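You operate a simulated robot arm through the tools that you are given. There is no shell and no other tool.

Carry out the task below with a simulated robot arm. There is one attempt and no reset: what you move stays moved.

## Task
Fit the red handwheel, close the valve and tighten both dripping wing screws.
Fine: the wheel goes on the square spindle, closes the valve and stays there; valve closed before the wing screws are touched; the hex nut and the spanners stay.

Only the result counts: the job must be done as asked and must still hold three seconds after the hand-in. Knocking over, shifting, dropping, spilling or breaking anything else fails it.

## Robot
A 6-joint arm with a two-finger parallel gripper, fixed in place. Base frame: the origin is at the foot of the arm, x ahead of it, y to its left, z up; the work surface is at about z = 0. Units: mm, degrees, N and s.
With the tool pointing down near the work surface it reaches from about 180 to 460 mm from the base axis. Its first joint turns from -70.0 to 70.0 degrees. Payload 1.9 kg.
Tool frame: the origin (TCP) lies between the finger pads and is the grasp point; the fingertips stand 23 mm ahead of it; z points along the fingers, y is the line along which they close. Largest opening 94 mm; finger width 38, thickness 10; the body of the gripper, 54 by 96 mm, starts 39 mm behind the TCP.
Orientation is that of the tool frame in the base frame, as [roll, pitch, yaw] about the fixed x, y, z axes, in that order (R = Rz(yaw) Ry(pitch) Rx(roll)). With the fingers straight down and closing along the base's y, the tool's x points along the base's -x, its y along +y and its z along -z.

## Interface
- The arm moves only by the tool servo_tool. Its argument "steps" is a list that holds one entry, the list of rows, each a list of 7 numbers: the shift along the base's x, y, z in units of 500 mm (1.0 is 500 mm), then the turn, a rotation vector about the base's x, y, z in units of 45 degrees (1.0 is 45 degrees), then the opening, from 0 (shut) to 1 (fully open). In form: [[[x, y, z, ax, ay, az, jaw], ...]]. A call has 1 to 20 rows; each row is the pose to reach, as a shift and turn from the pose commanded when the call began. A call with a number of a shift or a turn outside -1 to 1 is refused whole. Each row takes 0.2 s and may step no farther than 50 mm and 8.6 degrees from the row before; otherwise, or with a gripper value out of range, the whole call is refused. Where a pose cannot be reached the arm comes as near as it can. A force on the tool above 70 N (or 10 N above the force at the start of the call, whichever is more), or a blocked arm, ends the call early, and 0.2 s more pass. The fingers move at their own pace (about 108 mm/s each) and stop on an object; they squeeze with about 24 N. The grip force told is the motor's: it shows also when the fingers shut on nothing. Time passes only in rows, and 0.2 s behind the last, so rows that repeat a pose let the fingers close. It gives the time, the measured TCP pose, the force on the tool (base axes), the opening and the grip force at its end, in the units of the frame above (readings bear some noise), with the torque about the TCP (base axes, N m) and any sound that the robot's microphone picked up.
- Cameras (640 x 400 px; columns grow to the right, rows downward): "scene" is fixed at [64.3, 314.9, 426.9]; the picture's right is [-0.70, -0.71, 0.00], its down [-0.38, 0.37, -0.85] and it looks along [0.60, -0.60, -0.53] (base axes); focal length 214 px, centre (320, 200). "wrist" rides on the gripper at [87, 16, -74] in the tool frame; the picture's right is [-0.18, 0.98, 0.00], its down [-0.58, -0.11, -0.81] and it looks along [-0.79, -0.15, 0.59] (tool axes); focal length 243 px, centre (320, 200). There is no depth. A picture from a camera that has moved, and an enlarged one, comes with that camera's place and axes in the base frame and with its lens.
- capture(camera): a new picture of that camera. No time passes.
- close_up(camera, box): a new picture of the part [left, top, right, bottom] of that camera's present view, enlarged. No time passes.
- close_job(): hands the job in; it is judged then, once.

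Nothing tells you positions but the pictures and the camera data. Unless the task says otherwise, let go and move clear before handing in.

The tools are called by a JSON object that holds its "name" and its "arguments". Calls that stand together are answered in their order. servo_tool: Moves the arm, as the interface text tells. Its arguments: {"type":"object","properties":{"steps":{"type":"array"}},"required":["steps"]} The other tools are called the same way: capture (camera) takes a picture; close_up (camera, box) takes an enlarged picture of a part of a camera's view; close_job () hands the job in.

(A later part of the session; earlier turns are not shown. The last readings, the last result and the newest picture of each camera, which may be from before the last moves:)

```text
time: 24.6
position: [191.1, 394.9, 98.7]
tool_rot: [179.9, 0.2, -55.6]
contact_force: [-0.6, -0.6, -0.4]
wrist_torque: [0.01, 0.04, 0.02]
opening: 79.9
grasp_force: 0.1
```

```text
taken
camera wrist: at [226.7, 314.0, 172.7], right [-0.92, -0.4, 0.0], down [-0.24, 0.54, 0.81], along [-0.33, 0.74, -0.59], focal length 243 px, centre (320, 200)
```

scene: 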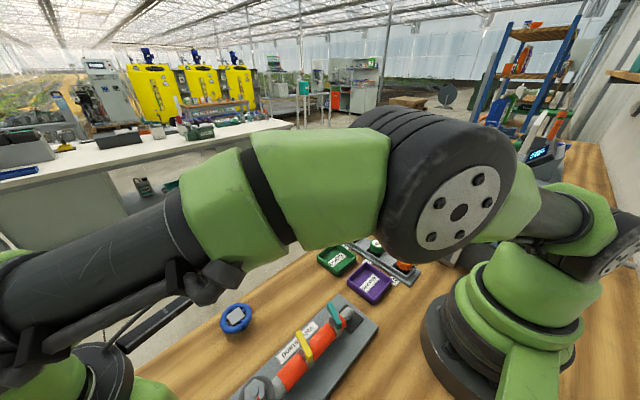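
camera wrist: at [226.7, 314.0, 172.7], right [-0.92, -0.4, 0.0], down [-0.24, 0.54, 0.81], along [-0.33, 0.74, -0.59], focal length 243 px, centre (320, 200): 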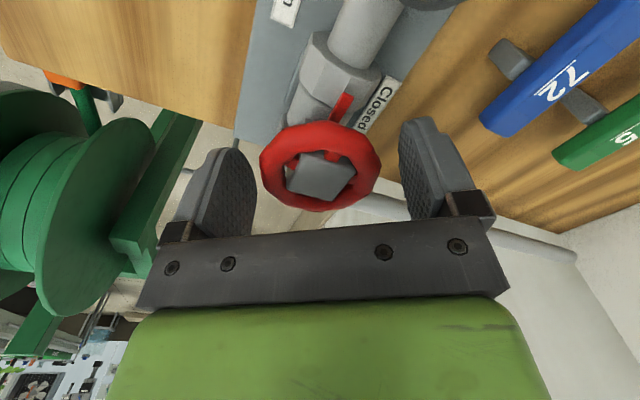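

{"name": "servo_tool", "arguments": {"steps": [[[0, 0, 0, 0, 0, 0, 0.5], [0, 0, 0, 0, 0, 0, 0.5], [0, 0, 0, 0, 0, 0, 0.5]]]}}

{"name": "servo_tool", "arguments": {"steps": [[[0, 0, 0, 0, 0, -0.1, 0.5], [0, 0, 0, 0, 0, -0.2, 0.5], [0, 0, 0, 0, 0, -0.3, 0.5], [0, 0, 0, 0, 0, -0.3, 0.5]]]}}

{"name": "close_up", "arguments": {"camera": "wrist", "box": [220, 50, 420, 175]}}

```text
time: 25.4
position: [190.2, 396.0, 99.1]
tool_rot: [179.9, 0.1, -55.6]
contact_force: [-0.9, -0.3, 0.3]
wrist_torque: [0.0, 0.0, -0.03]
opening: 57.4
grasp_force: 23.8
```

```text
time: 26.4
position: [191.2, 394.5, 99.1]
tool_rot: [180.0, 0.0, -69.2]
contact_force: [0.8, -5.0, 2.5]
wrist_torque: [-0.08, -0.01, 0.02]
opening: 56.9
grasp_force: 23.8
```

```text
3.20 times, centred on (320, 112) of wrist
camera zoom: at [207.0, 307.2, 172.7], right [-0.98, -0.18, 0.0], down [-0.1, 0.58, 0.81], along [-0.14, 0.79, -0.59], focal length 776 px, centre (320, 480)
```

zoom: 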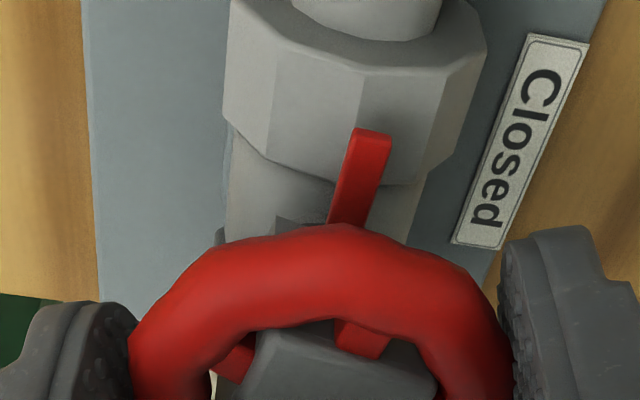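

The pointer is starting to move clockwise. I'll continue the turn and watch the torque and any sound.

{"name": "servo_tool", "arguments": {"steps": [[[0, 0, 0, 0, 0, -0.1, 0.5], [0, 0, 0, 0, 0, -0.2, 0.5], [0, 0, 0, 0, 0, -0.3, 0.5], [0, 0, 0, 0, 0, -0.4, 0.5], [0, 0, 0, 0, 0, -0.5, 0.5], [0, 0, 0, 0, 0, -0.5, 0.5]]]}}

{"name": "close_up", "arguments": {"camera": "wrist", "box": [220, 50, 420, 175]}}

```text
time: 27.8
position: [189.9, 394.1, 97.4]
tool_rot: [179.9, 0.1, -91.7]
contact_force: [4.4, -4.7, -0.6]
wrist_torque: [-0.13, -0.1, 0.03]
opening: 57.3
grasp_force: 24.1
```

```text
3.20 times, centred on (320, 112) of wrist
camera zoom: at [171.7, 307.9, 172.7], right [-0.98, 0.21, 0.0], down [0.13, 0.58, 0.81], along [0.17, 0.79, -0.59], focal length 776 px, centre (320, 480)
```

zoom: 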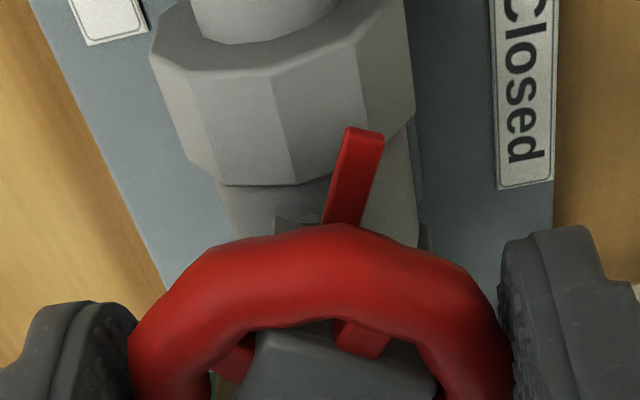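

The pointer turns with the wheel and is now about 25° from "Open". I'll keep turning.

{"name": "servo_tool", "arguments": {"steps": [[[0, 0, 0, 0, 0, -0.1, 0.5], [0, 0, 0, 0, 0, -0.2, 0.5], [0, 0, 0, 0, 0, -0.3, 0.5], [0, 0, 0, 0, 0, -0.4, 0.5], [0, 0, 0, 0, 0, -0.5, 0.5], [0, 0, 0, 0, 0, -0.6, 0.5], [0, 0, 0, 0, 0, -0.7, 0.5], [0, 0, 0, 0, 0, -0.8, 0.5], [0, 0, 0, 0, 0, -0.9, 0.5], [0, 0, 0, 0, 0, -0.9, 0.5]]]}}

{"name": "close_up", "arguments": {"camera": "wrist", "box": [220, 50, 420, 175]}}

```text
time: 30.0
position: [188.3, 394.1, 98.9]
tool_rot: [179.8, 0.1, -132.3]
contact_force: [-8.3, 0.7, -0.4]
wrist_torque: [0.02, 0.13, 0.05]
opening: 57.1
grasp_force: 24.2
```

```text
3.20 times, centred on (320, 112) of wrist
camera zoom: at [120.4, 341.1, 173.1], right [-0.6, 0.8, 0.0], down [0.47, 0.36, 0.81], along [0.64, 0.49, -0.59], focal length 776 px, centre (320, 480)
```

zoom: 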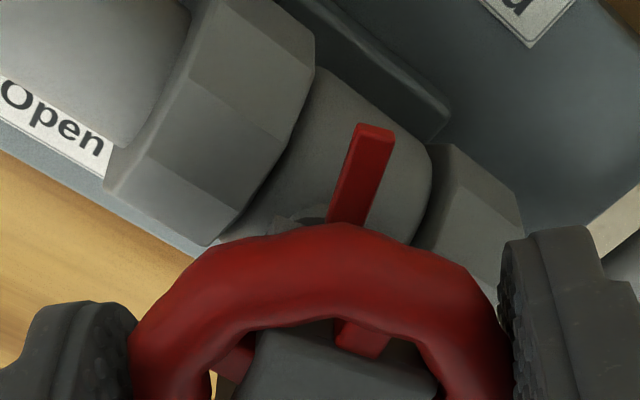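

{"name": "servo_tool", "arguments": {"steps": [[[0, 0, 0, 0, 0, -0.1, 0.5], [0, 0, 0, 0, 0, -0.2, 0.5], [0, 0, 0, 0, 0, -0.3, 0.5], [0, 0, 0, 0, 0, -0.4, 0.5], [0, 0, 0, 0, 0, -0.48, 0.5], [0, 0, 0, 0, 0, -0.48, 0.5]]]}}

{"name": "close_up", "arguments": {"camera": "wrist", "box": [220, 0, 420, 125]}}

{"name": "capture", "arguments": {"camera": "scene"}}

```text
time: 31.4
position: [189.5, 394.3, 99.7]
tool_rot: [179.8, -0.1, -153.9]
contact_force: [-9.1, 2.6, -2.0]
wrist_torque: [0.04, 0.21, 0.04]
opening: 57.1
grasp_force: 24.3
```

```text
3.20 times, centred on (320, 62) of wrist
camera zoom: at [105.7, 370.7, 173.3], right [-0.27, 0.96, 0.0], down [0.57, 0.16, 0.81], along [0.78, 0.22, -0.59], focal length 776 px, centre (320, 640)
```

zoom: 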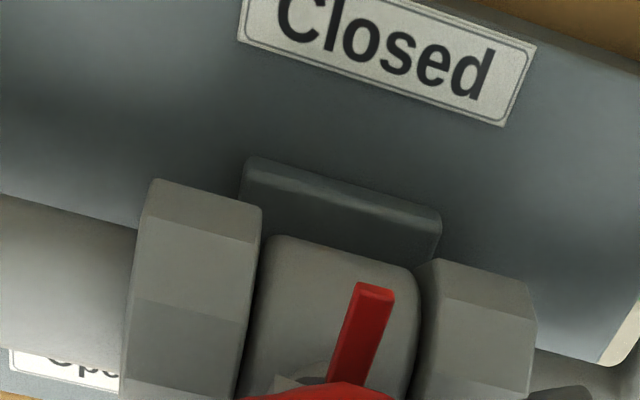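

```text
taken
```

scene: 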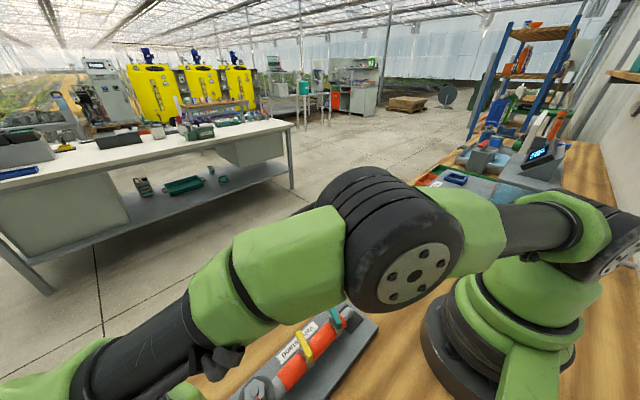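

The pointer is at about 90°, pointing at "Closed". I'll turn slightly further to feel for a stop.

{"name": "servo_tool", "arguments": {"steps": [[[0, 0, 0, 0, 0, -0.04, 0.5], [0, 0, 0, 0, 0, -0.08, 0.5], [0, 0, 0, 0, 0, -0.08, 0.5]]]}}

{"name": "close_up", "arguments": {"camera": "wrist", "box": [220, 0, 420, 125]}}

```text
time: 32.2
position: [190.5, 394.5, 99.1]
tool_rot: [179.9, 0.1, -157.4]
contact_force: [-14.7, -1.4, 2.8]
wrist_torque: [0.02, 0.35, 0.11]
opening: 57.2
grasp_force: 24.2
```

```text
3.20 times, centred on (320, 62) of wrist
camera zoom: at [104.3, 376.1, 173.0], right [-0.21, 0.98, 0.0], down [0.58, 0.12, 0.81], along [0.79, 0.17, -0.59], focal length 776 px, centre (320, 640)
```

zoom: 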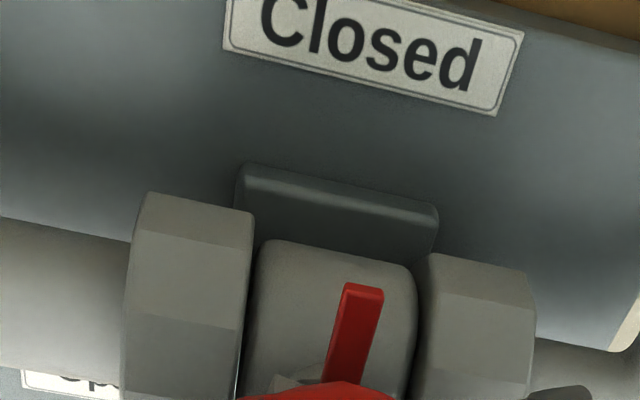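

The pointer no longer follows the tool and the torque rises, so the valve is at its closed stop. I'll ease off a couple of degrees within the play, release and rise.

{"name": "servo_tool", "arguments": {"steps": [[[0, 0, 0, 0, 0, 0.05, 0.5], [0, 0, 0, 0, 0, 0.05, 0.85], [0, 0, 0, 0, 0, 0.05, 0.85], [0, 0, 0.03, 0, 0, 0.05, 0.85], [0, 0, 0.1, 0, 0, 0.05, 0.85], [0, 0, 0.16, 0, 0, 0.05, 0.85]]]}}

{"name": "capture", "arguments": {"camera": "wrist"}}

{"name": "close_up", "arguments": {"camera": "wrist", "box": [200, 0, 460, 160]}}

```text
time: 33.6
position: [191.0, 394.4, 180.6]
tool_rot: [-179.9, 0.0, -155.1]
contact_force: [-0.7, -0.6, 0.2]
wrist_torque: [-0.02, 0.02, 0.02]
opening: 80.0
grasp_force: 0.2
```

```text
taken
camera wrist: at [106.6, 373.1, 254.1], right [-0.25, 0.97, 0.0], down [0.57, 0.15, 0.81], along [0.78, 0.2, -0.59], focal length 243 px, centre (320, 200)
```

wrist: 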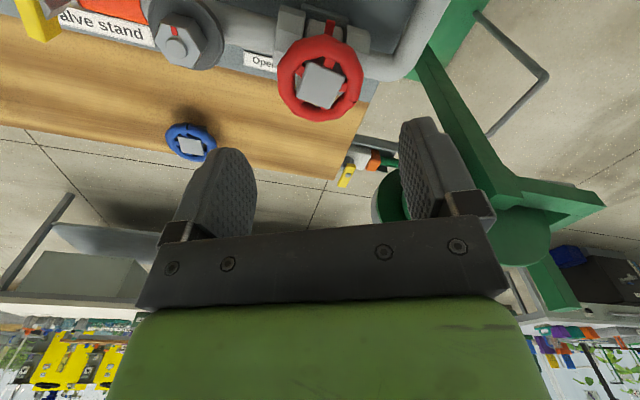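

```text
2.46 times, centred on (330, 80) of wrist
camera zoom: at [106.6, 373.1, 254.1], right [-0.25, 0.97, 0.0], down [0.57, 0.15, 0.81], along [0.78, 0.2, -0.59], focal length 597 px, centre (295, 495)
```

zoom: 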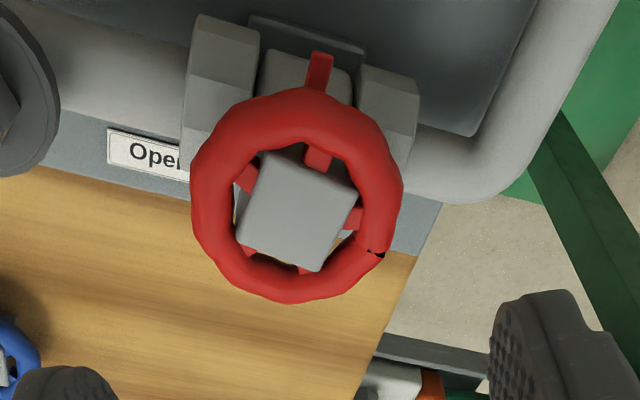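

The wheel is seated and the pointer is on "Closed". Next I'll move back along the stand to look at the two wing screws.

{"name": "servo_tool", "arguments": {"steps": [[[0.005, -0.07, 0.02, 0, 0, 0.12, 0.85], [0.01, -0.15, 0.05, 0, 0, 0.24, 0.85], [0.015, -0.23, 0.07, 0, 0, 0.36, 0.85], [0.018, -0.31, 0.08, 0, 0, 0.44, 0.85]]]}}

{"name": "capture", "arguments": {"camera": "wrist"}}

{"name": "close_up", "arguments": {"camera": "wrist", "box": [200, 0, 460, 160]}}

{"name": "capture", "arguments": {"camera": "scene"}}

```text
time: 34.6
position: [199.6, 239.0, 219.3]
tool_rot: [179.9, 0.1, -135.3]
contact_force: [1.2, -0.3, 0.9]
wrist_torque: [0.02, 0.01, 0.0]
opening: 79.8
grasp_force: 0.0
```

```text
taken
camera wrist: at [127.8, 189.9, 293.7], right [-0.56, 0.83, 0.0], down [0.49, 0.33, 0.81], along [0.67, 0.45, -0.59], focal length 243 px, centre (320, 200)
```

wrist: 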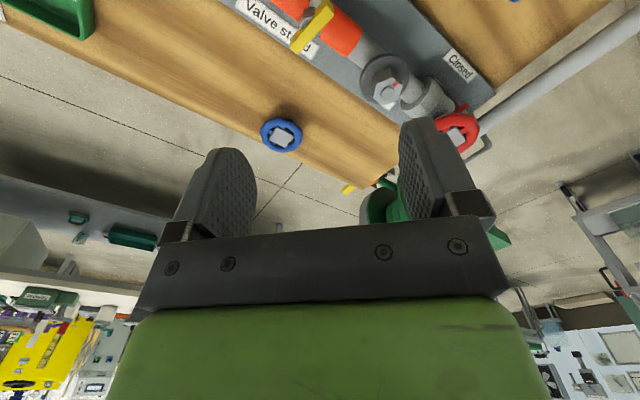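

```text
2.46 times, centred on (330, 80) of wrist
camera zoom: at [127.8, 189.9, 293.7], right [-0.56, 0.83, 0.0], down [0.49, 0.33, 0.81], along [0.67, 0.45, -0.59], focal length 597 px, centre (295, 495)
```

zoom: 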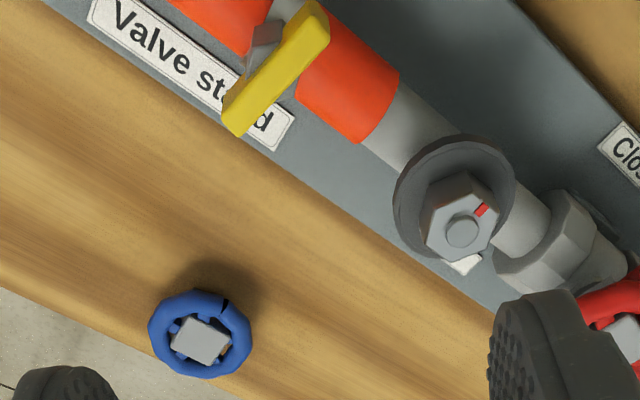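

```text
taken
```

scene: 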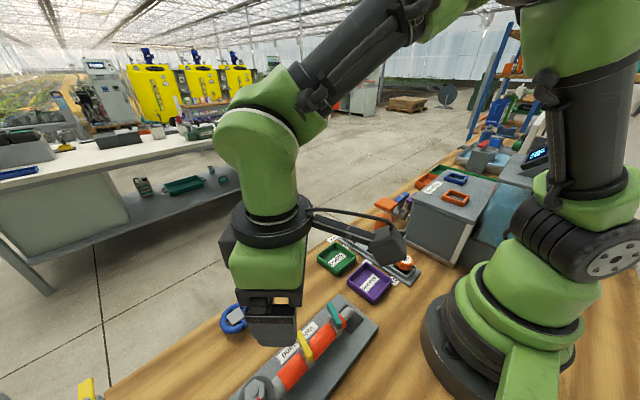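

{"name": "servo_tool", "arguments": {"steps": [[[-0.01, -0.02, 0, 0, 0, -0.165, 0.85], [-0.02, -0.04, 0, 0, 0, -0.33, 0.85], [-0.04, -0.06, 0, 0, 0, -0.5, 0.85], [-0.05, -0.08, 0, 0, 0, -0.66, 0.85], [-0.06, -0.1, -0.01, 0, 0, -0.83, 0.85], [-0.07, -0.11, -0.02, 0, 0, -0.99, 0.85]]]}}

{"name": "capture", "arguments": {"camera": "wrist"}}

{"name": "close_up", "arguments": {"camera": "wrist", "box": [160, 0, 480, 200]}}

{"name": "close_up", "arguments": {"camera": "scene", "box": [220, 280, 400, 400]}}

```text
time: 36.0
position: [164.0, 184.6, 208.6]
tool_rot: [179.9, 0.1, 179.8]
contact_force: [-0.1, -0.1, 0.7]
wrist_torque: [0.0, -0.01, 0.01]
opening: 79.8
grasp_force: 0.1
```

```text
taken
camera wrist: at [78.9, 200.3, 282.2], right [0.19, 0.98, 0.0], down [0.58, -0.11, 0.81], along [0.79, -0.15, -0.59], focal length 243 px, centre (320, 200)
```

wrist: 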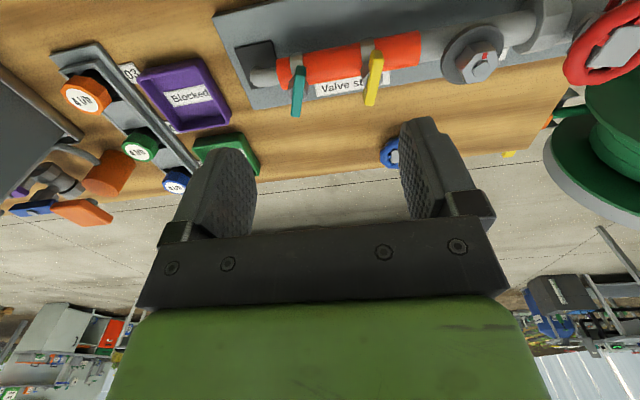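

```text
2.00 times, centred on (320, 100) of wrist
camera zoom: at [78.9, 200.3, 282.2], right [0.19, 0.98, 0.0], down [0.58, -0.11, 0.81], along [0.79, -0.15, -0.59], focal length 485 px, centre (320, 400)
```

zoom: 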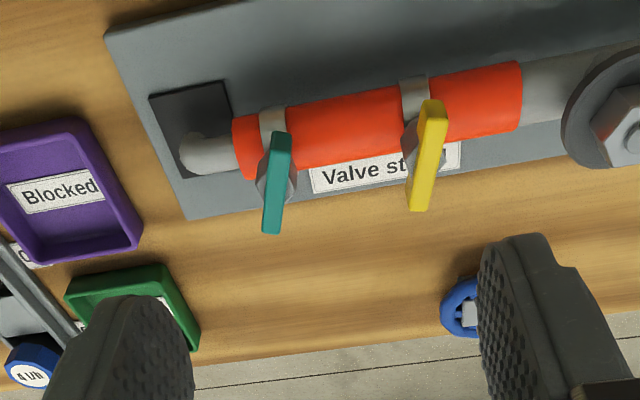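

```text
3.33 times, centred on (310, 340) of scene
camera zoom: at [64.3, 314.9, 426.9], right [-0.7, -0.71, 0.0], down [-0.38, 0.37, -0.85], along [0.6, -0.6, -0.53], focal length 715 px, centre (353, -267)
```

zoom: 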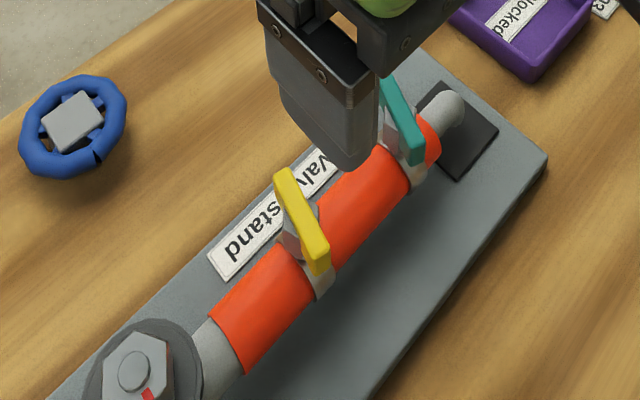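

The wings are flat bars on hex bosses on the pipe bands, and they look tilted rather than vertical. I need their exact axes, so I'll enlarge them in both cameras.

{"name": "close_up", "arguments": {"camera": "wrist", "box": [330, 30, 430, 110]}}

{"name": "close_up", "arguments": {"camera": "wrist", "box": [250, 40, 350, 120]}}

{"name": "close_up", "arguments": {"camera": "scene", "box": [280, 310, 350, 370]}}

```text
5.00 times, centred on (380, 70) of wrist
camera zoom: at [78.9, 200.3, 282.2], right [0.19, 0.98, 0.0], down [0.58, -0.11, 0.81], along [0.79, -0.15, -0.59], focal length 1213 px, centre (20, 850)
```

zoom: 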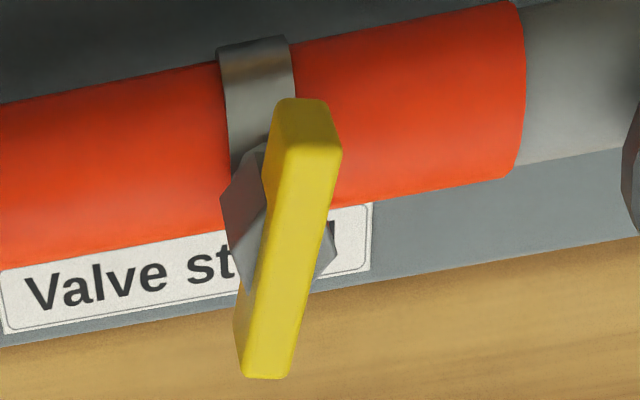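

```text
5.00 times, centred on (300, 80) of wrist
camera zoom: at [78.9, 200.3, 282.2], right [0.19, 0.98, 0.0], down [0.58, -0.11, 0.81], along [0.79, -0.15, -0.59], focal length 1213 px, centre (420, 800)
```

zoom: 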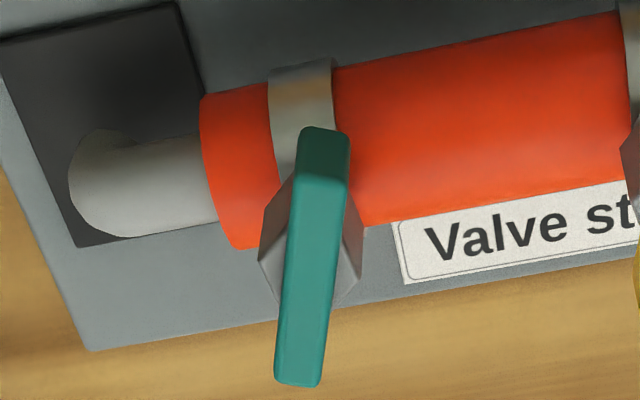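

```text
6.67 times, centred on (315, 340) of scene
camera zoom: at [64.3, 314.9, 426.9], right [-0.7, -0.71, 0.0], down [-0.38, 0.37, -0.85], along [0.6, -0.6, -0.53], focal length 1430 px, centre (353, -733)
```

zoom: 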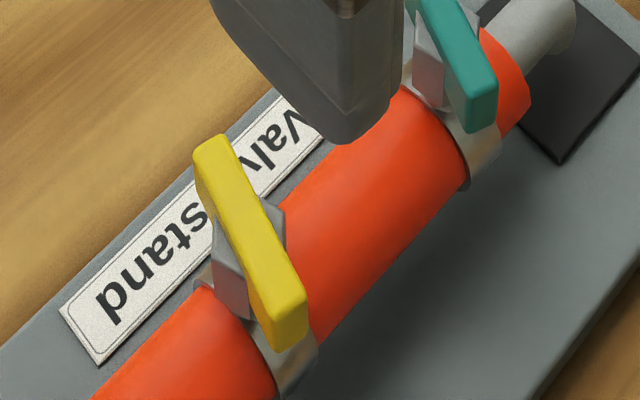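

I can't yet tell whether the wing axes are vertical or tilted, so I'll swing the wrist camera around to look along the pipe.

{"name": "servo_tool", "arguments": {"steps": [[[0.01, 0.01, 0, 0, 0, 0.1667, 0.85], [0.02, 0.02, 0, 0, 0, 0.3333, 0.85], [0.03, 0.03, 0, 0, 0, 0.5, 0.85], [0.04, 0.04, 0, 0, 0, 0.6667, 0.85], [0.05, 0.05, 0, 0, 0, 0.8333, 0.85], [0.06, 0.06, 0, 0, 0, 1.0, 0.85]]]}}

{"name": "servo_tool", "arguments": {"steps": [[[0, 0, 0, 0, 0, 0.1667, 0.85], [0, 0, 0, 0, 0, 0.3333, 0.85], [0, 0, 0, 0, 0, 0.5, 0.85], [0, 0, 0, 0, 0, 0.6667, 0.85], [0, 0, 0, 0, 0, 0.8333, 0.85], [0, 0, -0.04, 0, 0, 1.0, 0.85]]]}}

{"name": "capture", "arguments": {"camera": "wrist"}}

{"name": "capture", "arguments": {"camera": "scene"}}

```text
time: 37.4
position: [195.3, 214.5, 209.6]
tool_rot: [179.9, 0.1, -134.8]
contact_force: [-0.2, 0.8, 0.1]
wrist_torque: [0.02, 0.0, -0.02]
opening: 80.1
grasp_force: 0.1
```

```text
time: 38.8
position: [193.9, 212.8, 189.8]
tool_rot: [179.8, 0.1, -89.7]
contact_force: [-0.6, 0.0, 0.2]
wrist_torque: [0.0, -0.02, 0.02]
opening: 79.9
grasp_force: 0.1
```

```text
taken
camera wrist: at [178.9, 127.4, 263.5], right [-0.98, 0.18, 0.0], down [0.11, 0.58, 0.81], along [0.14, 0.79, -0.59], focal length 243 px, centre (320, 200)
```

wrist: 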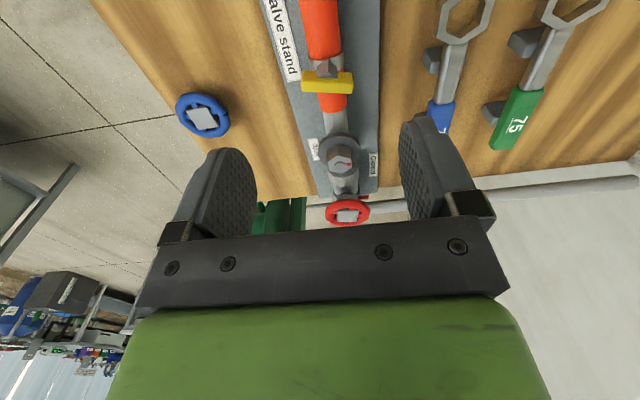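

```text
taken
```

scene: 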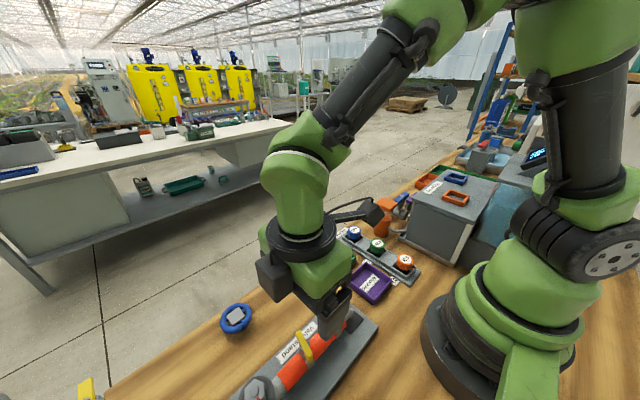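

{"name": "close_up", "arguments": {"camera": "wrist", "box": [280, 40, 380, 120]}}

{"name": "close_up", "arguments": {"camera": "scene", "box": [270, 300, 370, 380]}}

```text
5.00 times, centred on (330, 80) of wrist
camera zoom: at [178.9, 127.4, 263.5], right [-0.98, 0.18, 0.0], down [0.11, 0.58, 0.81], along [0.14, 0.79, -0.59], focal length 1213 px, centre (270, 800)
```

zoom: 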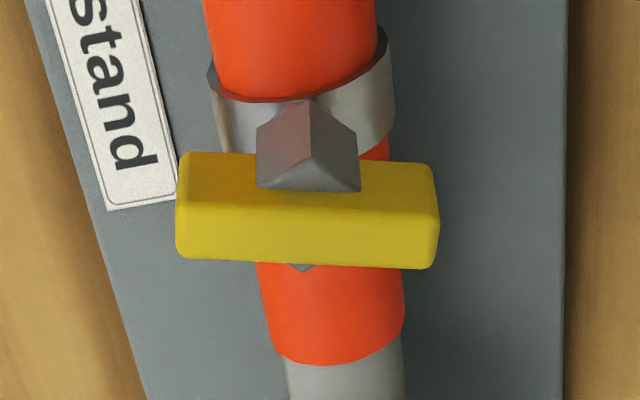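

```text
5.00 times, centred on (320, 340) of scene
camera zoom: at [64.2, 314.8, 426.9], right [-0.7, -0.71, 0.0], down [-0.38, 0.37, -0.85], along [0.6, -0.6, -0.53], focal length 1072 px, centre (320, -500)
```

zoom: 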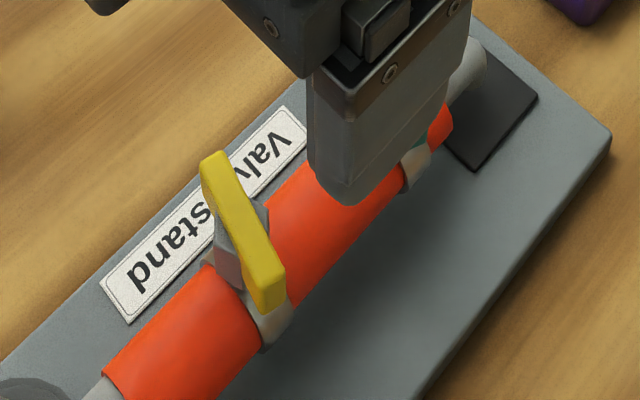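

From this side I can see each wing is a horizontal bar on an upright hex boss, so the screw axes are vertical. The yellow bar is centred near (190, 223), top at z=87, about 38 x 9 mm and turned about -11.5°. I'll rotate the tool to straddle it, leaving room to turn clockwise.

{"name": "servo_tool", "arguments": {"steps": [[[0, 0.004, 0, 0, 0, 0.1667, 0.5], [-0.002, 0.008, 0, 0, 0, 0.3333, 0.5], [-0.004, 0.012, 0, 0, 0, 0.5, 0.5], [-0.006, 0.016, 0, 0, 0, 0.6667, 0.5], [-0.008, 0.0178, 0, 0, 0, 0.8333, 0.5], [-0.0084, 0.0178, 0, 0, 0, 1.0, 0.5]]]}}

{"name": "servo_tool", "arguments": {"steps": [[[0, 0, 0, 0, 0, 0.15, 0.5], [0, 0, 0, 0, 0, 0.3, 0.5], [0, 0, 0, 0, 0, 0.45, 0.5], [0, 0, 0, 0, 0, 0.6, 0.5], [0, 0, 0, 0, 0, 0.738, 0.5], [0, 0, 0, 0, 0, 0.738, 0.5]]]}}

{"name": "capture", "arguments": {"camera": "wrist"}}

{"name": "close_up", "arguments": {"camera": "wrist", "box": [260, 20, 400, 120]}}

```text
time: 40.2
position: [189.5, 223.7, 190.1]
tool_rot: [179.9, 0.1, -44.7]
contact_force: [-0.2, 0.0, -0.4]
wrist_torque: [0.0, -0.01, 0.0]
opening: 46.9
grasp_force: 0.1
```

```text
time: 41.6
position: [190.5, 223.5, 189.6]
tool_rot: [179.9, 0.1, -11.6]
contact_force: [0.7, -0.5, -0.3]
wrist_torque: [-0.01, 0.02, -0.01]
opening: 46.7
grasp_force: 0.1
```

```text
taken
camera wrist: at [272.1, 190.1, 263.2], right [-0.38, -0.93, 0.0], down [-0.55, 0.22, 0.81], along [-0.75, 0.3, -0.59], focal length 243 px, centre (320, 200)
```

wrist: 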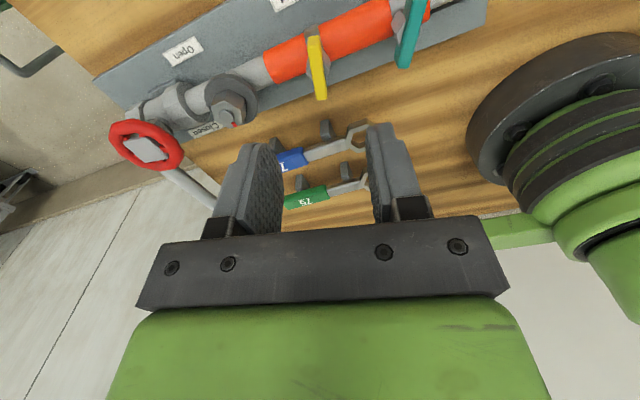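

```text
4.00 times, centred on (330, 70) of wrist
camera zoom: at [272.1, 190.1, 263.2], right [-0.38, -0.93, 0.0], down [-0.55, 0.22, 0.81], along [-0.75, 0.3, -0.59], focal length 970 px, centre (280, 720)
```

zoom: 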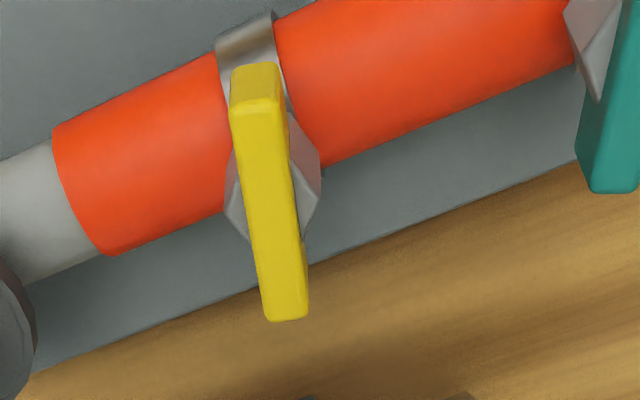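

The tool is lined up with the yellow bar to within about 1 mm and 1-3°. I'll descend around it.

{"name": "servo_tool", "arguments": {"steps": [[[0.001, 0.0012, -0.06, 0, 0, -0.02, 0.4], [0.001, 0.0012, -0.12, 0, 0, -0.02, 0.4], [0.001, 0.0012, -0.15, 0, 0, -0.02, 0.4], [0.001, 0.0012, -0.15, 0, 0, -0.02, 0.4]]]}}

{"name": "capture", "arguments": {"camera": "wrist"}}

{"name": "close_up", "arguments": {"camera": "scene", "box": [240, 280, 380, 380]}}

```text
time: 42.6
position: [190.3, 223.1, 111.9]
tool_rot: [179.8, 0.1, -12.6]
contact_force: [0.1, -0.6, 0.0]
wrist_torque: [0.0, 0.0, 0.01]
opening: 37.7
grasp_force: 0.1
```

```text
taken
camera wrist: at [272.2, 188.4, 186.8], right [-0.39, -0.92, 0.0], down [-0.54, 0.23, 0.81], along [-0.74, 0.32, -0.59], focal length 243 px, centre (320, 200)
```

wrist: 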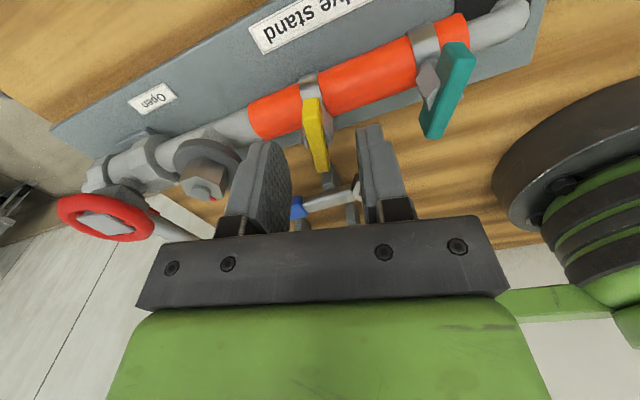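

```text
4.00 times, centred on (310, 330) of scene
camera zoom: at [64.3, 314.9, 426.9], right [-0.7, -0.71, 0.0], down [-0.38, 0.37, -0.85], along [0.6, -0.6, -0.53], focal length 858 px, centre (360, -320)
```

zoom: 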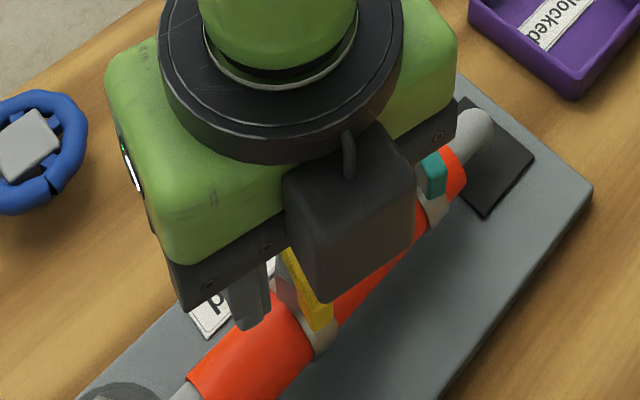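

{"name": "servo_tool", "arguments": {"steps": [[[0, 0, -0.014, 0, 0, 0, 0.4], [0, 0, -0.0276, 0, 0, 0, 0.4], [0, 0, -0.0276, 0, 0, 0, 0.4]]]}}

{"name": "close_up", "arguments": {"camera": "wrist", "box": [220, 70, 440, 210]}}

```text
time: 43.4
position: [189.3, 224.0, 100.1]
tool_rot: [180.0, 0.1, -12.6]
contact_force: [-0.1, 0.2, -0.1]
wrist_torque: [0.01, -0.04, -0.02]
opening: 37.6
grasp_force: 0.1
```

```text
2.86 times, centred on (330, 140) of wrist
camera zoom: at [272.3, 189.0, 174.2], right [-0.39, -0.92, 0.0], down [-0.54, 0.23, 0.81], along [-0.74, 0.32, -0.59], focal length 693 px, centre (291, 371)
```

zoom: 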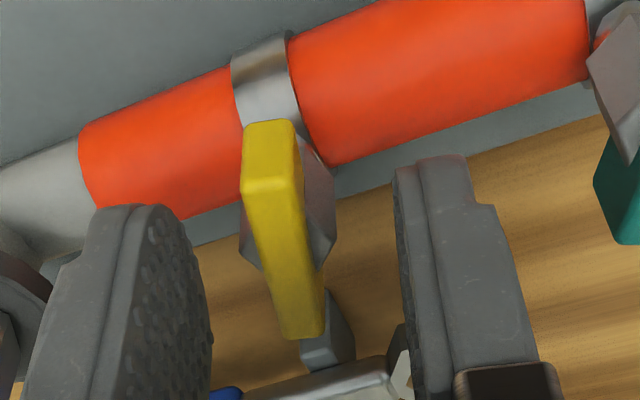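

The bar is centred and parallel between the pads, so I'll close on it and start turning clockwise in small steps.

{"name": "servo_tool", "arguments": {"steps": [[[0, 0, 0, 0, 0, 0, 0.0], [0, 0, 0, 0, 0, 0, 0.0], [0, 0, 0, 0, 0, 0, 0.0]]]}}

{"name": "servo_tool", "arguments": {"steps": [[[0, 0, 0, 0, 0, -0.08, 0.0], [0, 0, 0, 0, 0, -0.16, 0.0], [0, 0, 0, 0, 0, -0.22, 0.0], [0, 0, 0, 0, 0, -0.22, 0.0]]]}}

{"name": "close_up", "arguments": {"camera": "wrist", "box": [220, 70, 440, 210]}}

```text
time: 44.2
position: [191.1, 224.8, 100.7]
tool_rot: [-179.8, 0.0, -12.5]
contact_force: [2.5, 23.2, -14.5]
wrist_torque: [0.4, -0.09, -0.01]
opening: 17.9
grasp_force: 45.0
```

```text
time: 45.2
position: [190.2, 225.0, 100.6]
tool_rot: [180.0, 0.0, -22.7]
contact_force: [6.0, 10.5, 7.8]
wrist_torque: [0.18, -0.51, -0.02]
opening: 17.8
grasp_force: 45.0
```

```text
2.86 times, centred on (330, 140) of wrist
camera zoom: at [265.3, 176.0, 174.4], right [-0.55, -0.84, 0.0], down [-0.49, 0.32, 0.81], along [-0.68, 0.44, -0.59], focal length 693 px, centre (291, 371)
```

zoom: 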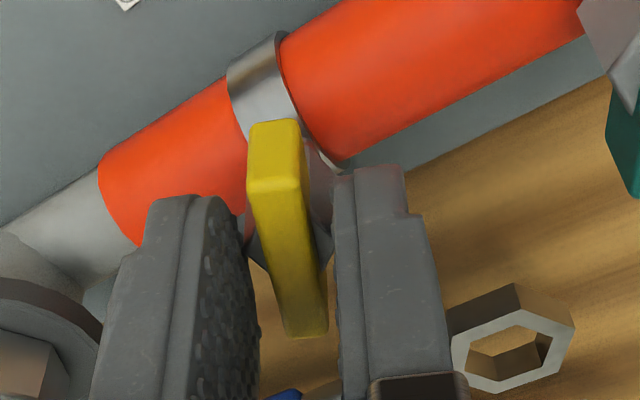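

The pads caught the hex boss (17.8 mm) rather than the thin bar, though the screw still turned with the tool. I'll open, rise about 5 mm and regrip on the bar alone above the boss.

{"name": "servo_tool", "arguments": {"steps": [[[0, 0, 0, 0, 0, 0, 0.35], [0, 0, 0, 0, 0, 0, 0.35], [0, 0, 0.0106, 0, 0, 0, 0.35], [0, 0, 0.0106, 0, 0, 0, 0.35]]]}}

{"name": "close_up", "arguments": {"camera": "wrist", "box": [220, 70, 440, 210]}}

{"name": "servo_tool", "arguments": {"steps": [[[0, 0, 0, 0, 0, 0, 0.0], [0, 0, 0, 0, 0, 0, 0.0], [0, 0, 0, 0, 0, 0, 0.0]]]}}

{"name": "close_up", "arguments": {"camera": "wrist", "box": [220, 70, 440, 210]}}

```text
time: 46.2
position: [190.5, 224.2, 104.2]
tool_rot: [179.9, 0.1, -22.4]
contact_force: [0.8, 0.5, 0.2]
wrist_torque: [0.0, -0.01, 0.0]
opening: 32.9
grasp_force: 0.1
```

```text
2.86 times, centred on (330, 140) of wrist
camera zoom: at [265.2, 175.9, 179.3], right [-0.55, -0.84, 0.0], down [-0.49, 0.32, 0.81], along [-0.68, 0.44, -0.59], focal length 693 px, centre (291, 371)
```

zoom: 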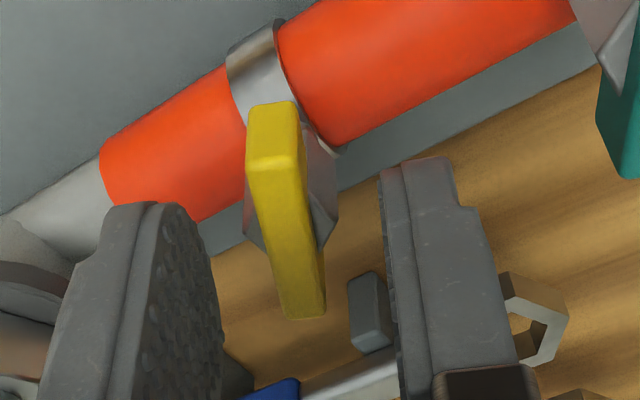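

```text
time: 47.0
position: [189.8, 224.1, 105.9]
tool_rot: [-180.0, 0.0, -22.4]
contact_force: [-0.4, 7.7, -3.5]
wrist_torque: [0.18, 0.03, -0.05]
opening: 8.9
grasp_force: 45.2
```

```text
2.86 times, centred on (330, 140) of wrist
camera zoom: at [265.3, 176.3, 179.4], right [-0.55, -0.84, 0.0], down [-0.5, 0.32, 0.81], along [-0.68, 0.44, -0.59], focal length 693 px, centre (291, 371)
```

zoom: 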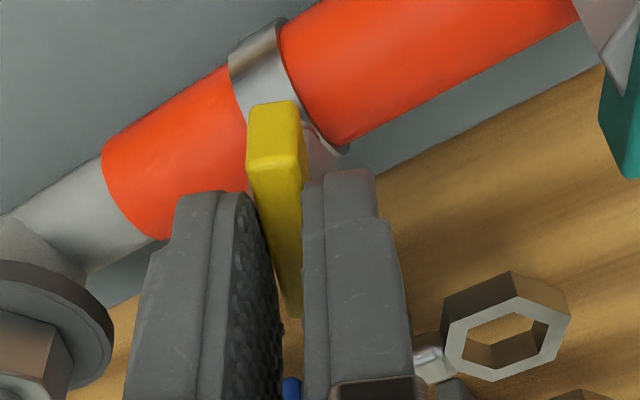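

Now it's gripping the bar itself at 8.9 mm. I'll turn clockwise and watch the torque.

{"name": "servo_tool", "arguments": {"steps": [[[0, 0, 0, 0, 0, -0.1, 0.05], [0, 0, 0, 0, 0, -0.2, 0.05], [0, 0, 0, 0, 0, -0.3, 0.05], [0, 0, 0, 0, 0, -0.4, 0.05], [0, 0, 0, 0, 0, -0.5, 0.05], [0, 0, 0, 0, 0, -0.5, 0.05]]]}}

{"name": "close_up", "arguments": {"camera": "wrist", "box": [220, 70, 440, 210]}}

```text
time: 48.4
position: [191.2, 225.0, 105.2]
tool_rot: [-179.9, 0.1, -45.0]
contact_force: [10.8, 19.0, -16.6]
wrist_torque: [-0.25, -0.83, 0.0]
opening: 9.1
grasp_force: 45.2
```

```text
2.86 times, centred on (330, 140) of wrist
camera zoom: at [240.9, 151.2, 179.4], right [-0.82, -0.57, 0.0], down [-0.33, 0.49, 0.81], along [-0.46, 0.67, -0.59], focal length 693 px, centre (291, 371)
```

zoom: 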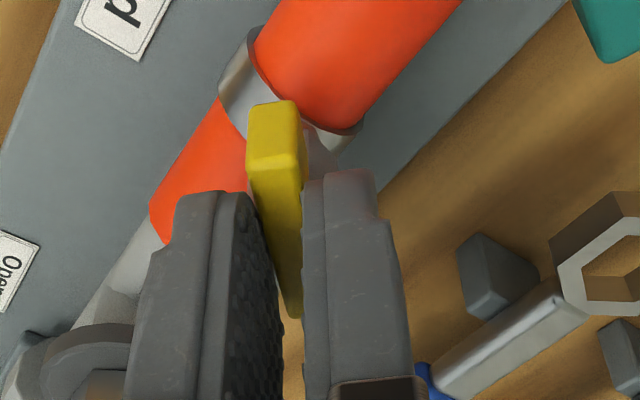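

The bar turns with the tool, but a sideways force shows I'm about 1 mm off the screw axis. I'll correct that while continuing the turn.

{"name": "servo_tool", "arguments": {"steps": [[[0.0014, 0.0018, -0.001, 0, 0, 0, 0.05], [0.0014, 0.0018, -0.001, 0, 0, -0.1, 0.05], [0.0014, 0.0018, -0.001, 0, 0, -0.2, 0.05], [0.0014, 0.0018, -0.001, 0, 0, -0.3, 0.05], [0.0014, 0.0018, -0.001, 0, 0, -0.4, 0.05], [0.0014, 0.0018, -0.001, 0, 0, -0.5, 0.05], [0.0014, 0.0018, -0.001, 0, 0, -0.5, 0.05]]]}}

{"name": "close_up", "arguments": {"camera": "wrist", "box": [220, 70, 440, 210]}}

```text
time: 50.0
position: [191.1, 225.0, 104.8]
tool_rot: [179.7, 0.0, -67.6]
contact_force: [-11.6, -22.7, 35.5]
wrist_torque: [-0.09, 0.24, 0.02]
opening: 8.8
grasp_force: 45.0
```

```text
2.86 times, centred on (330, 140) of wrist
camera zoom: at [209.2, 138.2, 179.1], right [-0.98, -0.2, 0.01], down [-0.12, 0.58, 0.81], along [-0.17, 0.79, -0.59], focal length 693 px, centre (291, 371)
```

zoom: 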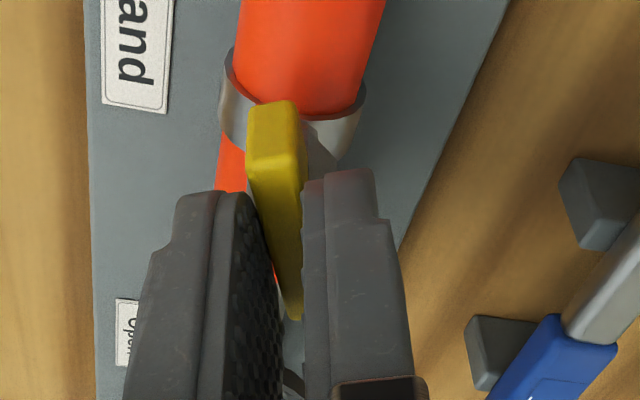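

{"name": "servo_tool", "arguments": {"steps": [[[-0.0006, -0.001, 0.0007, 0, 0, 0, 0.05], [-0.0006, -0.001, 0.0007, 0, 0, -0.1, 0.05], [-0.0006, -0.001, 0.0007, 0, 0, -0.2, 0.05], [-0.0006, -0.001, 0.0007, 0, 0, -0.3, 0.05], [-0.0006, -0.001, 0.0007, 0, 0, -0.3, 0.05]]]}}

{"name": "close_up", "arguments": {"camera": "wrist", "box": [220, 70, 440, 210]}}

```text
time: 51.2
position: [189.3, 223.9, 104.6]
tool_rot: [179.7, -0.1, -81.0]
contact_force: [-10.5, -1.5, -27.0]
wrist_torque: [0.68, 0.27, 0.04]
opening: 9.0
grasp_force: 45.2
```

```text
2.86 times, centred on (330, 140) of wrist
camera zoom: at [188.5, 136.2, 179.0], right [-1.0, 0.03, 0.0], down [0.02, 0.59, 0.81], along [0.02, 0.81, -0.59], focal length 693 px, centre (291, 371)
```

zoom: 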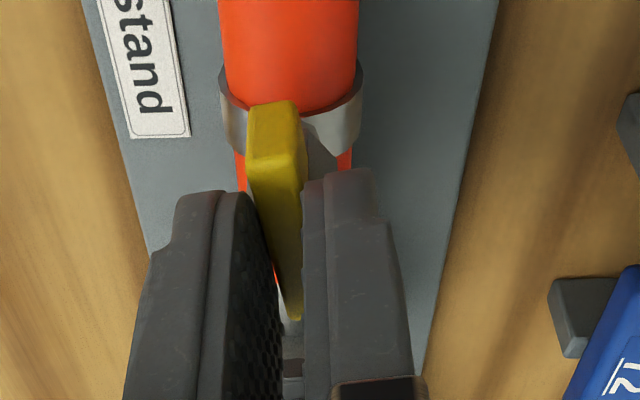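

{"name": "servo_tool", "arguments": {"steps": [[[0, 0, 0, 0, 0, 0, 0.15], [0, 0, 0, 0, 0, 0, 0.15], [0, 0, 0, 0, 0, 0, 0.05], [0, 0, 0, 0, 0, 0, 0.05], [0, 0, 0, 0, 0, 0, 0.05]]]}}

{"name": "servo_tool", "arguments": {"steps": [[[0, 0, 0, 0, 0, -0.1, 0.05], [0, 0, 0, 0, 0, -0.2, 0.05], [0, 0, 0, 0, 0, -0.3, 0.05], [0, 0, 0, 0, 0, -0.3, 0.05]]]}}

{"name": "close_up", "arguments": {"camera": "wrist", "box": [220, 70, 440, 210]}}

```text
time: 52.4
position: [190.9, 225.6, 106.4]
tool_rot: [179.9, 0.0, -80.9]
contact_force: [-17.9, 4.0, 14.0]
wrist_torque: [-0.03, 0.33, 0.04]
opening: 8.7
grasp_force: 44.5
```

```text
time: 53.4
position: [190.7, 224.2, 106.1]
tool_rot: [179.9, 0.0, -94.4]
contact_force: [-29.8, 0.4, 21.5]
wrist_torque: [-0.27, 0.45, 1.83]
opening: 10.4
grasp_force: 44.8
```

```text
2.86 times, centred on (330, 140) of wrist
camera zoom: at [168.2, 139.3, 179.8], right [-0.97, 0.26, 0.0], down [0.15, 0.57, 0.81], along [0.21, 0.78, -0.59], focal length 693 px, centre (291, 371)
```

zoom: 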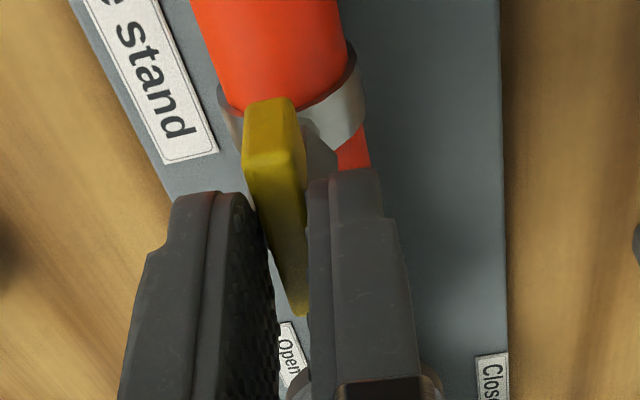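

The torque jumped to 1.8 N·m and the bar stopped in line with the pipe, so the yellow screw is tight. I'll release, rise and check it.

{"name": "servo_tool", "arguments": {"steps": [[[0, 0, 0, 0, 0, 0, 0.35], [0, 0, 0, 0, 0, 0, 0.35], [0, 0, 0.04, 0, 0, 0, 0.35], [0, 0, 0.1, 0, 0, 0, 0.35], [0, 0, 0.15, 0, 0, 0, 0.35]]]}}

{"name": "capture", "arguments": {"camera": "wrist"}}

{"name": "close_up", "arguments": {"camera": "wrist", "box": [270, 0, 390, 100]}}

{"name": "close_up", "arguments": {"camera": "scene", "box": [240, 280, 400, 400]}}

```text
time: 54.6
position: [190.0, 223.0, 180.0]
tool_rot: [179.8, 0.1, -94.5]
contact_force: [0.4, 0.2, 0.2]
wrist_torque: [0.01, -0.03, -0.04]
opening: 32.9
grasp_force: 0.0
```

```text
taken
camera wrist: at [167.4, 138.6, 253.7], right [-0.97, 0.26, 0.0], down [0.15, 0.57, 0.81], along [0.21, 0.78, -0.59], focal length 243 px, centre (320, 200)
```

wrist: 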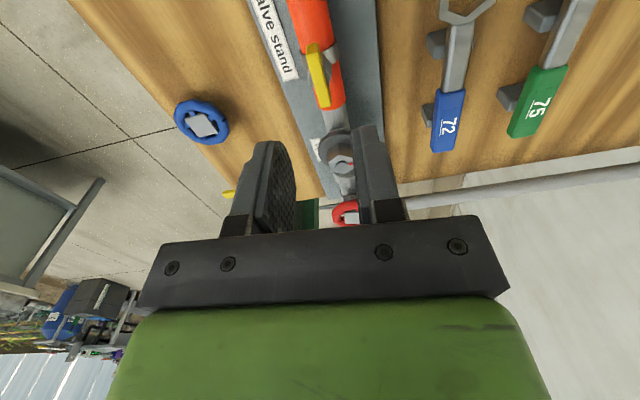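

```text
4.00 times, centred on (330, 50) of wrist
camera zoom: at [167.4, 138.6, 253.7], right [-0.97, 0.26, 0.0], down [0.15, 0.57, 0.81], along [0.21, 0.78, -0.59], focal length 970 px, centre (280, 800)
```

zoom: 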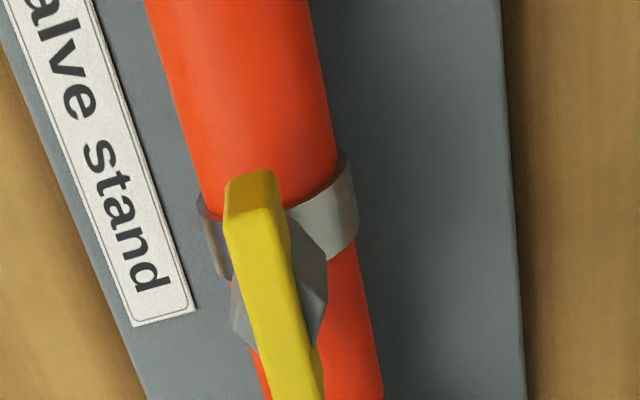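

```text
3.33 times, centred on (320, 340) of scene
camera zoom: at [64.3, 314.9, 426.9], right [-0.7, -0.71, 0.0], down [-0.38, 0.37, -0.85], along [0.6, -0.6, -0.53], focal length 715 px, centre (320, -267)
```

zoom: 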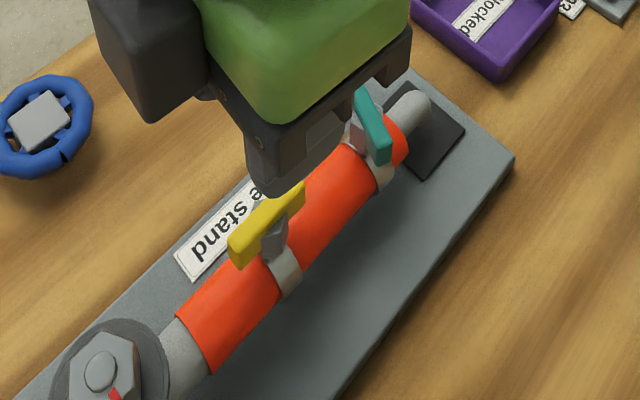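

The yellow bar now lies along the pipe. Next is the teal screw, which I estimate near (190, 159) and turned about -21°. I'll move over it and rotate the tool.

{"name": "servo_tool", "arguments": {"steps": [[[0, -0.02, 0, 0, 0, 0.1667, 0.4], [0, -0.04, 0, 0, 0, 0.3333, 0.4], [0, -0.06, 0, 0, 0, 0.5, 0.4], [0, -0.08, 0, 0, 0, 0.6667, 0.4], [0, -0.1, 0, 0, 0, 0.8333, 0.4], [0, -0.126, 0, 0, 0, 1.0, 0.4]]]}}

{"name": "servo_tool", "arguments": {"steps": [[[0, 0, 0, 0, 0, 0.15, 0.4], [0, 0, 0, 0, 0, 0.3, 0.4], [0, 0, 0, 0, 0, 0.45, 0.4], [0, 0, 0, 0, 0, 0.62, 0.4], [0, 0, 0, 0, 0, 0.62, 0.4]]]}}

{"name": "capture", "arguments": {"camera": "wrist"}}

{"name": "close_up", "arguments": {"camera": "wrist", "box": [260, 20, 400, 120]}}

{"name": "close_up", "arguments": {"camera": "scene", "box": [240, 280, 400, 400]}}

```text
time: 56.0
position: [190.8, 160.8, 181.2]
tool_rot: [179.9, 0.0, -49.2]
contact_force: [-0.1, 0.8, -0.1]
wrist_torque: [0.02, 0.0, 0.02]
opening: 37.9
grasp_force: 0.0
```

```text
time: 57.2
position: [190.8, 162.0, 181.4]
tool_rot: [179.9, 0.2, -21.4]
contact_force: [-0.3, -0.2, 0.1]
wrist_torque: [-0.01, -0.01, -0.02]
opening: 37.8
grasp_force: 0.0
```

```text
taken
camera wrist: at [265.9, 114.3, 255.2], right [-0.53, -0.85, 0.0], down [-0.5, 0.31, 0.81], along [-0.68, 0.43, -0.59], focal length 243 px, centre (320, 200)
```

wrist: 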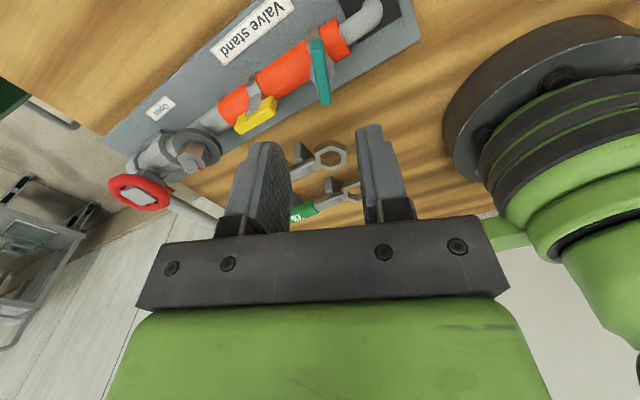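

```text
4.00 times, centred on (330, 70) of wrist
camera zoom: at [265.9, 114.3, 255.2], right [-0.53, -0.85, 0.0], down [-0.5, 0.31, 0.81], along [-0.68, 0.43, -0.59], focal length 970 px, centre (280, 720)
```

zoom: 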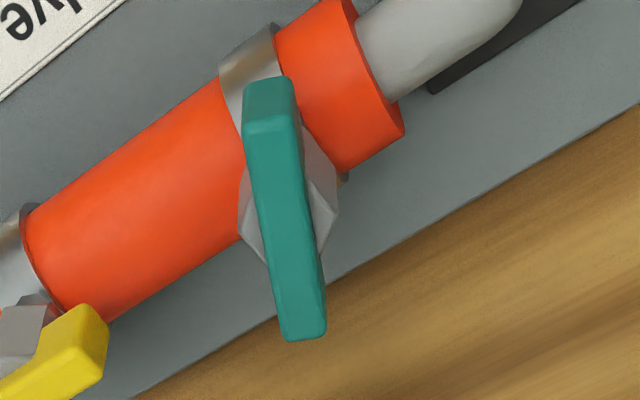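

```text
3.33 times, centred on (320, 340) of scene
camera zoom: at [64.3, 314.9, 426.9], right [-0.7, -0.71, 0.0], down [-0.38, 0.37, -0.85], along [0.6, -0.6, -0.53], focal length 715 px, centre (320, -267)
```

zoom: 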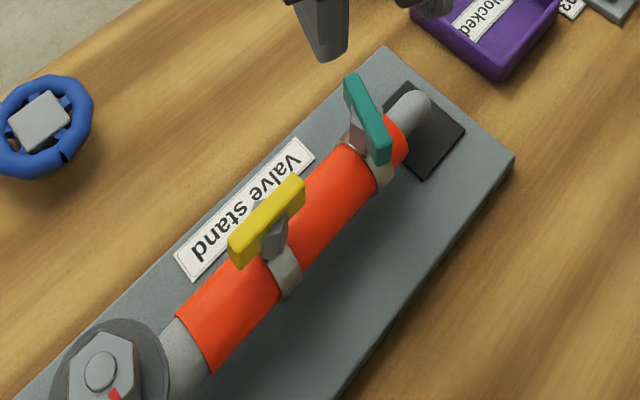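

{"name": "servo_tool", "arguments": {"steps": [[[0.0004, -0.0036, -0.06, 0, 0, -0.025, 0.4], [0.0004, -0.0036, -0.12, 0, 0, -0.025, 0.4], [0.0004, -0.0036, -0.15, 0, 0, -0.025, 0.4], [0.0004, -0.0036, -0.15, 0, 0, -0.025, 0.4]]]}}

{"name": "close_up", "arguments": {"camera": "wrist", "box": [220, 70, 440, 210]}}

```text
time: 58.2
position: [189.9, 157.8, 105.5]
tool_rot: [179.9, 0.1, -22.7]
contact_force: [0.0, 0.9, 0.3]
wrist_torque: [0.01, -0.01, 0.01]
opening: 37.5
grasp_force: 0.0
```

```text
2.86 times, centred on (330, 140) of wrist
camera zoom: at [264.7, 109.4, 179.1], right [-0.55, -0.84, 0.0], down [-0.49, 0.33, 0.81], along [-0.67, 0.44, -0.59], focal length 693 px, centre (291, 371)
```

zoom: 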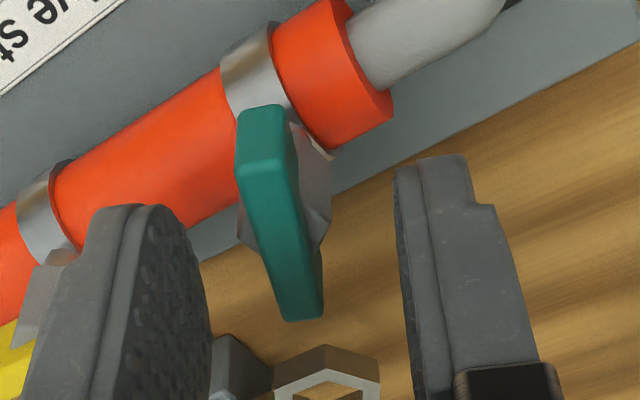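

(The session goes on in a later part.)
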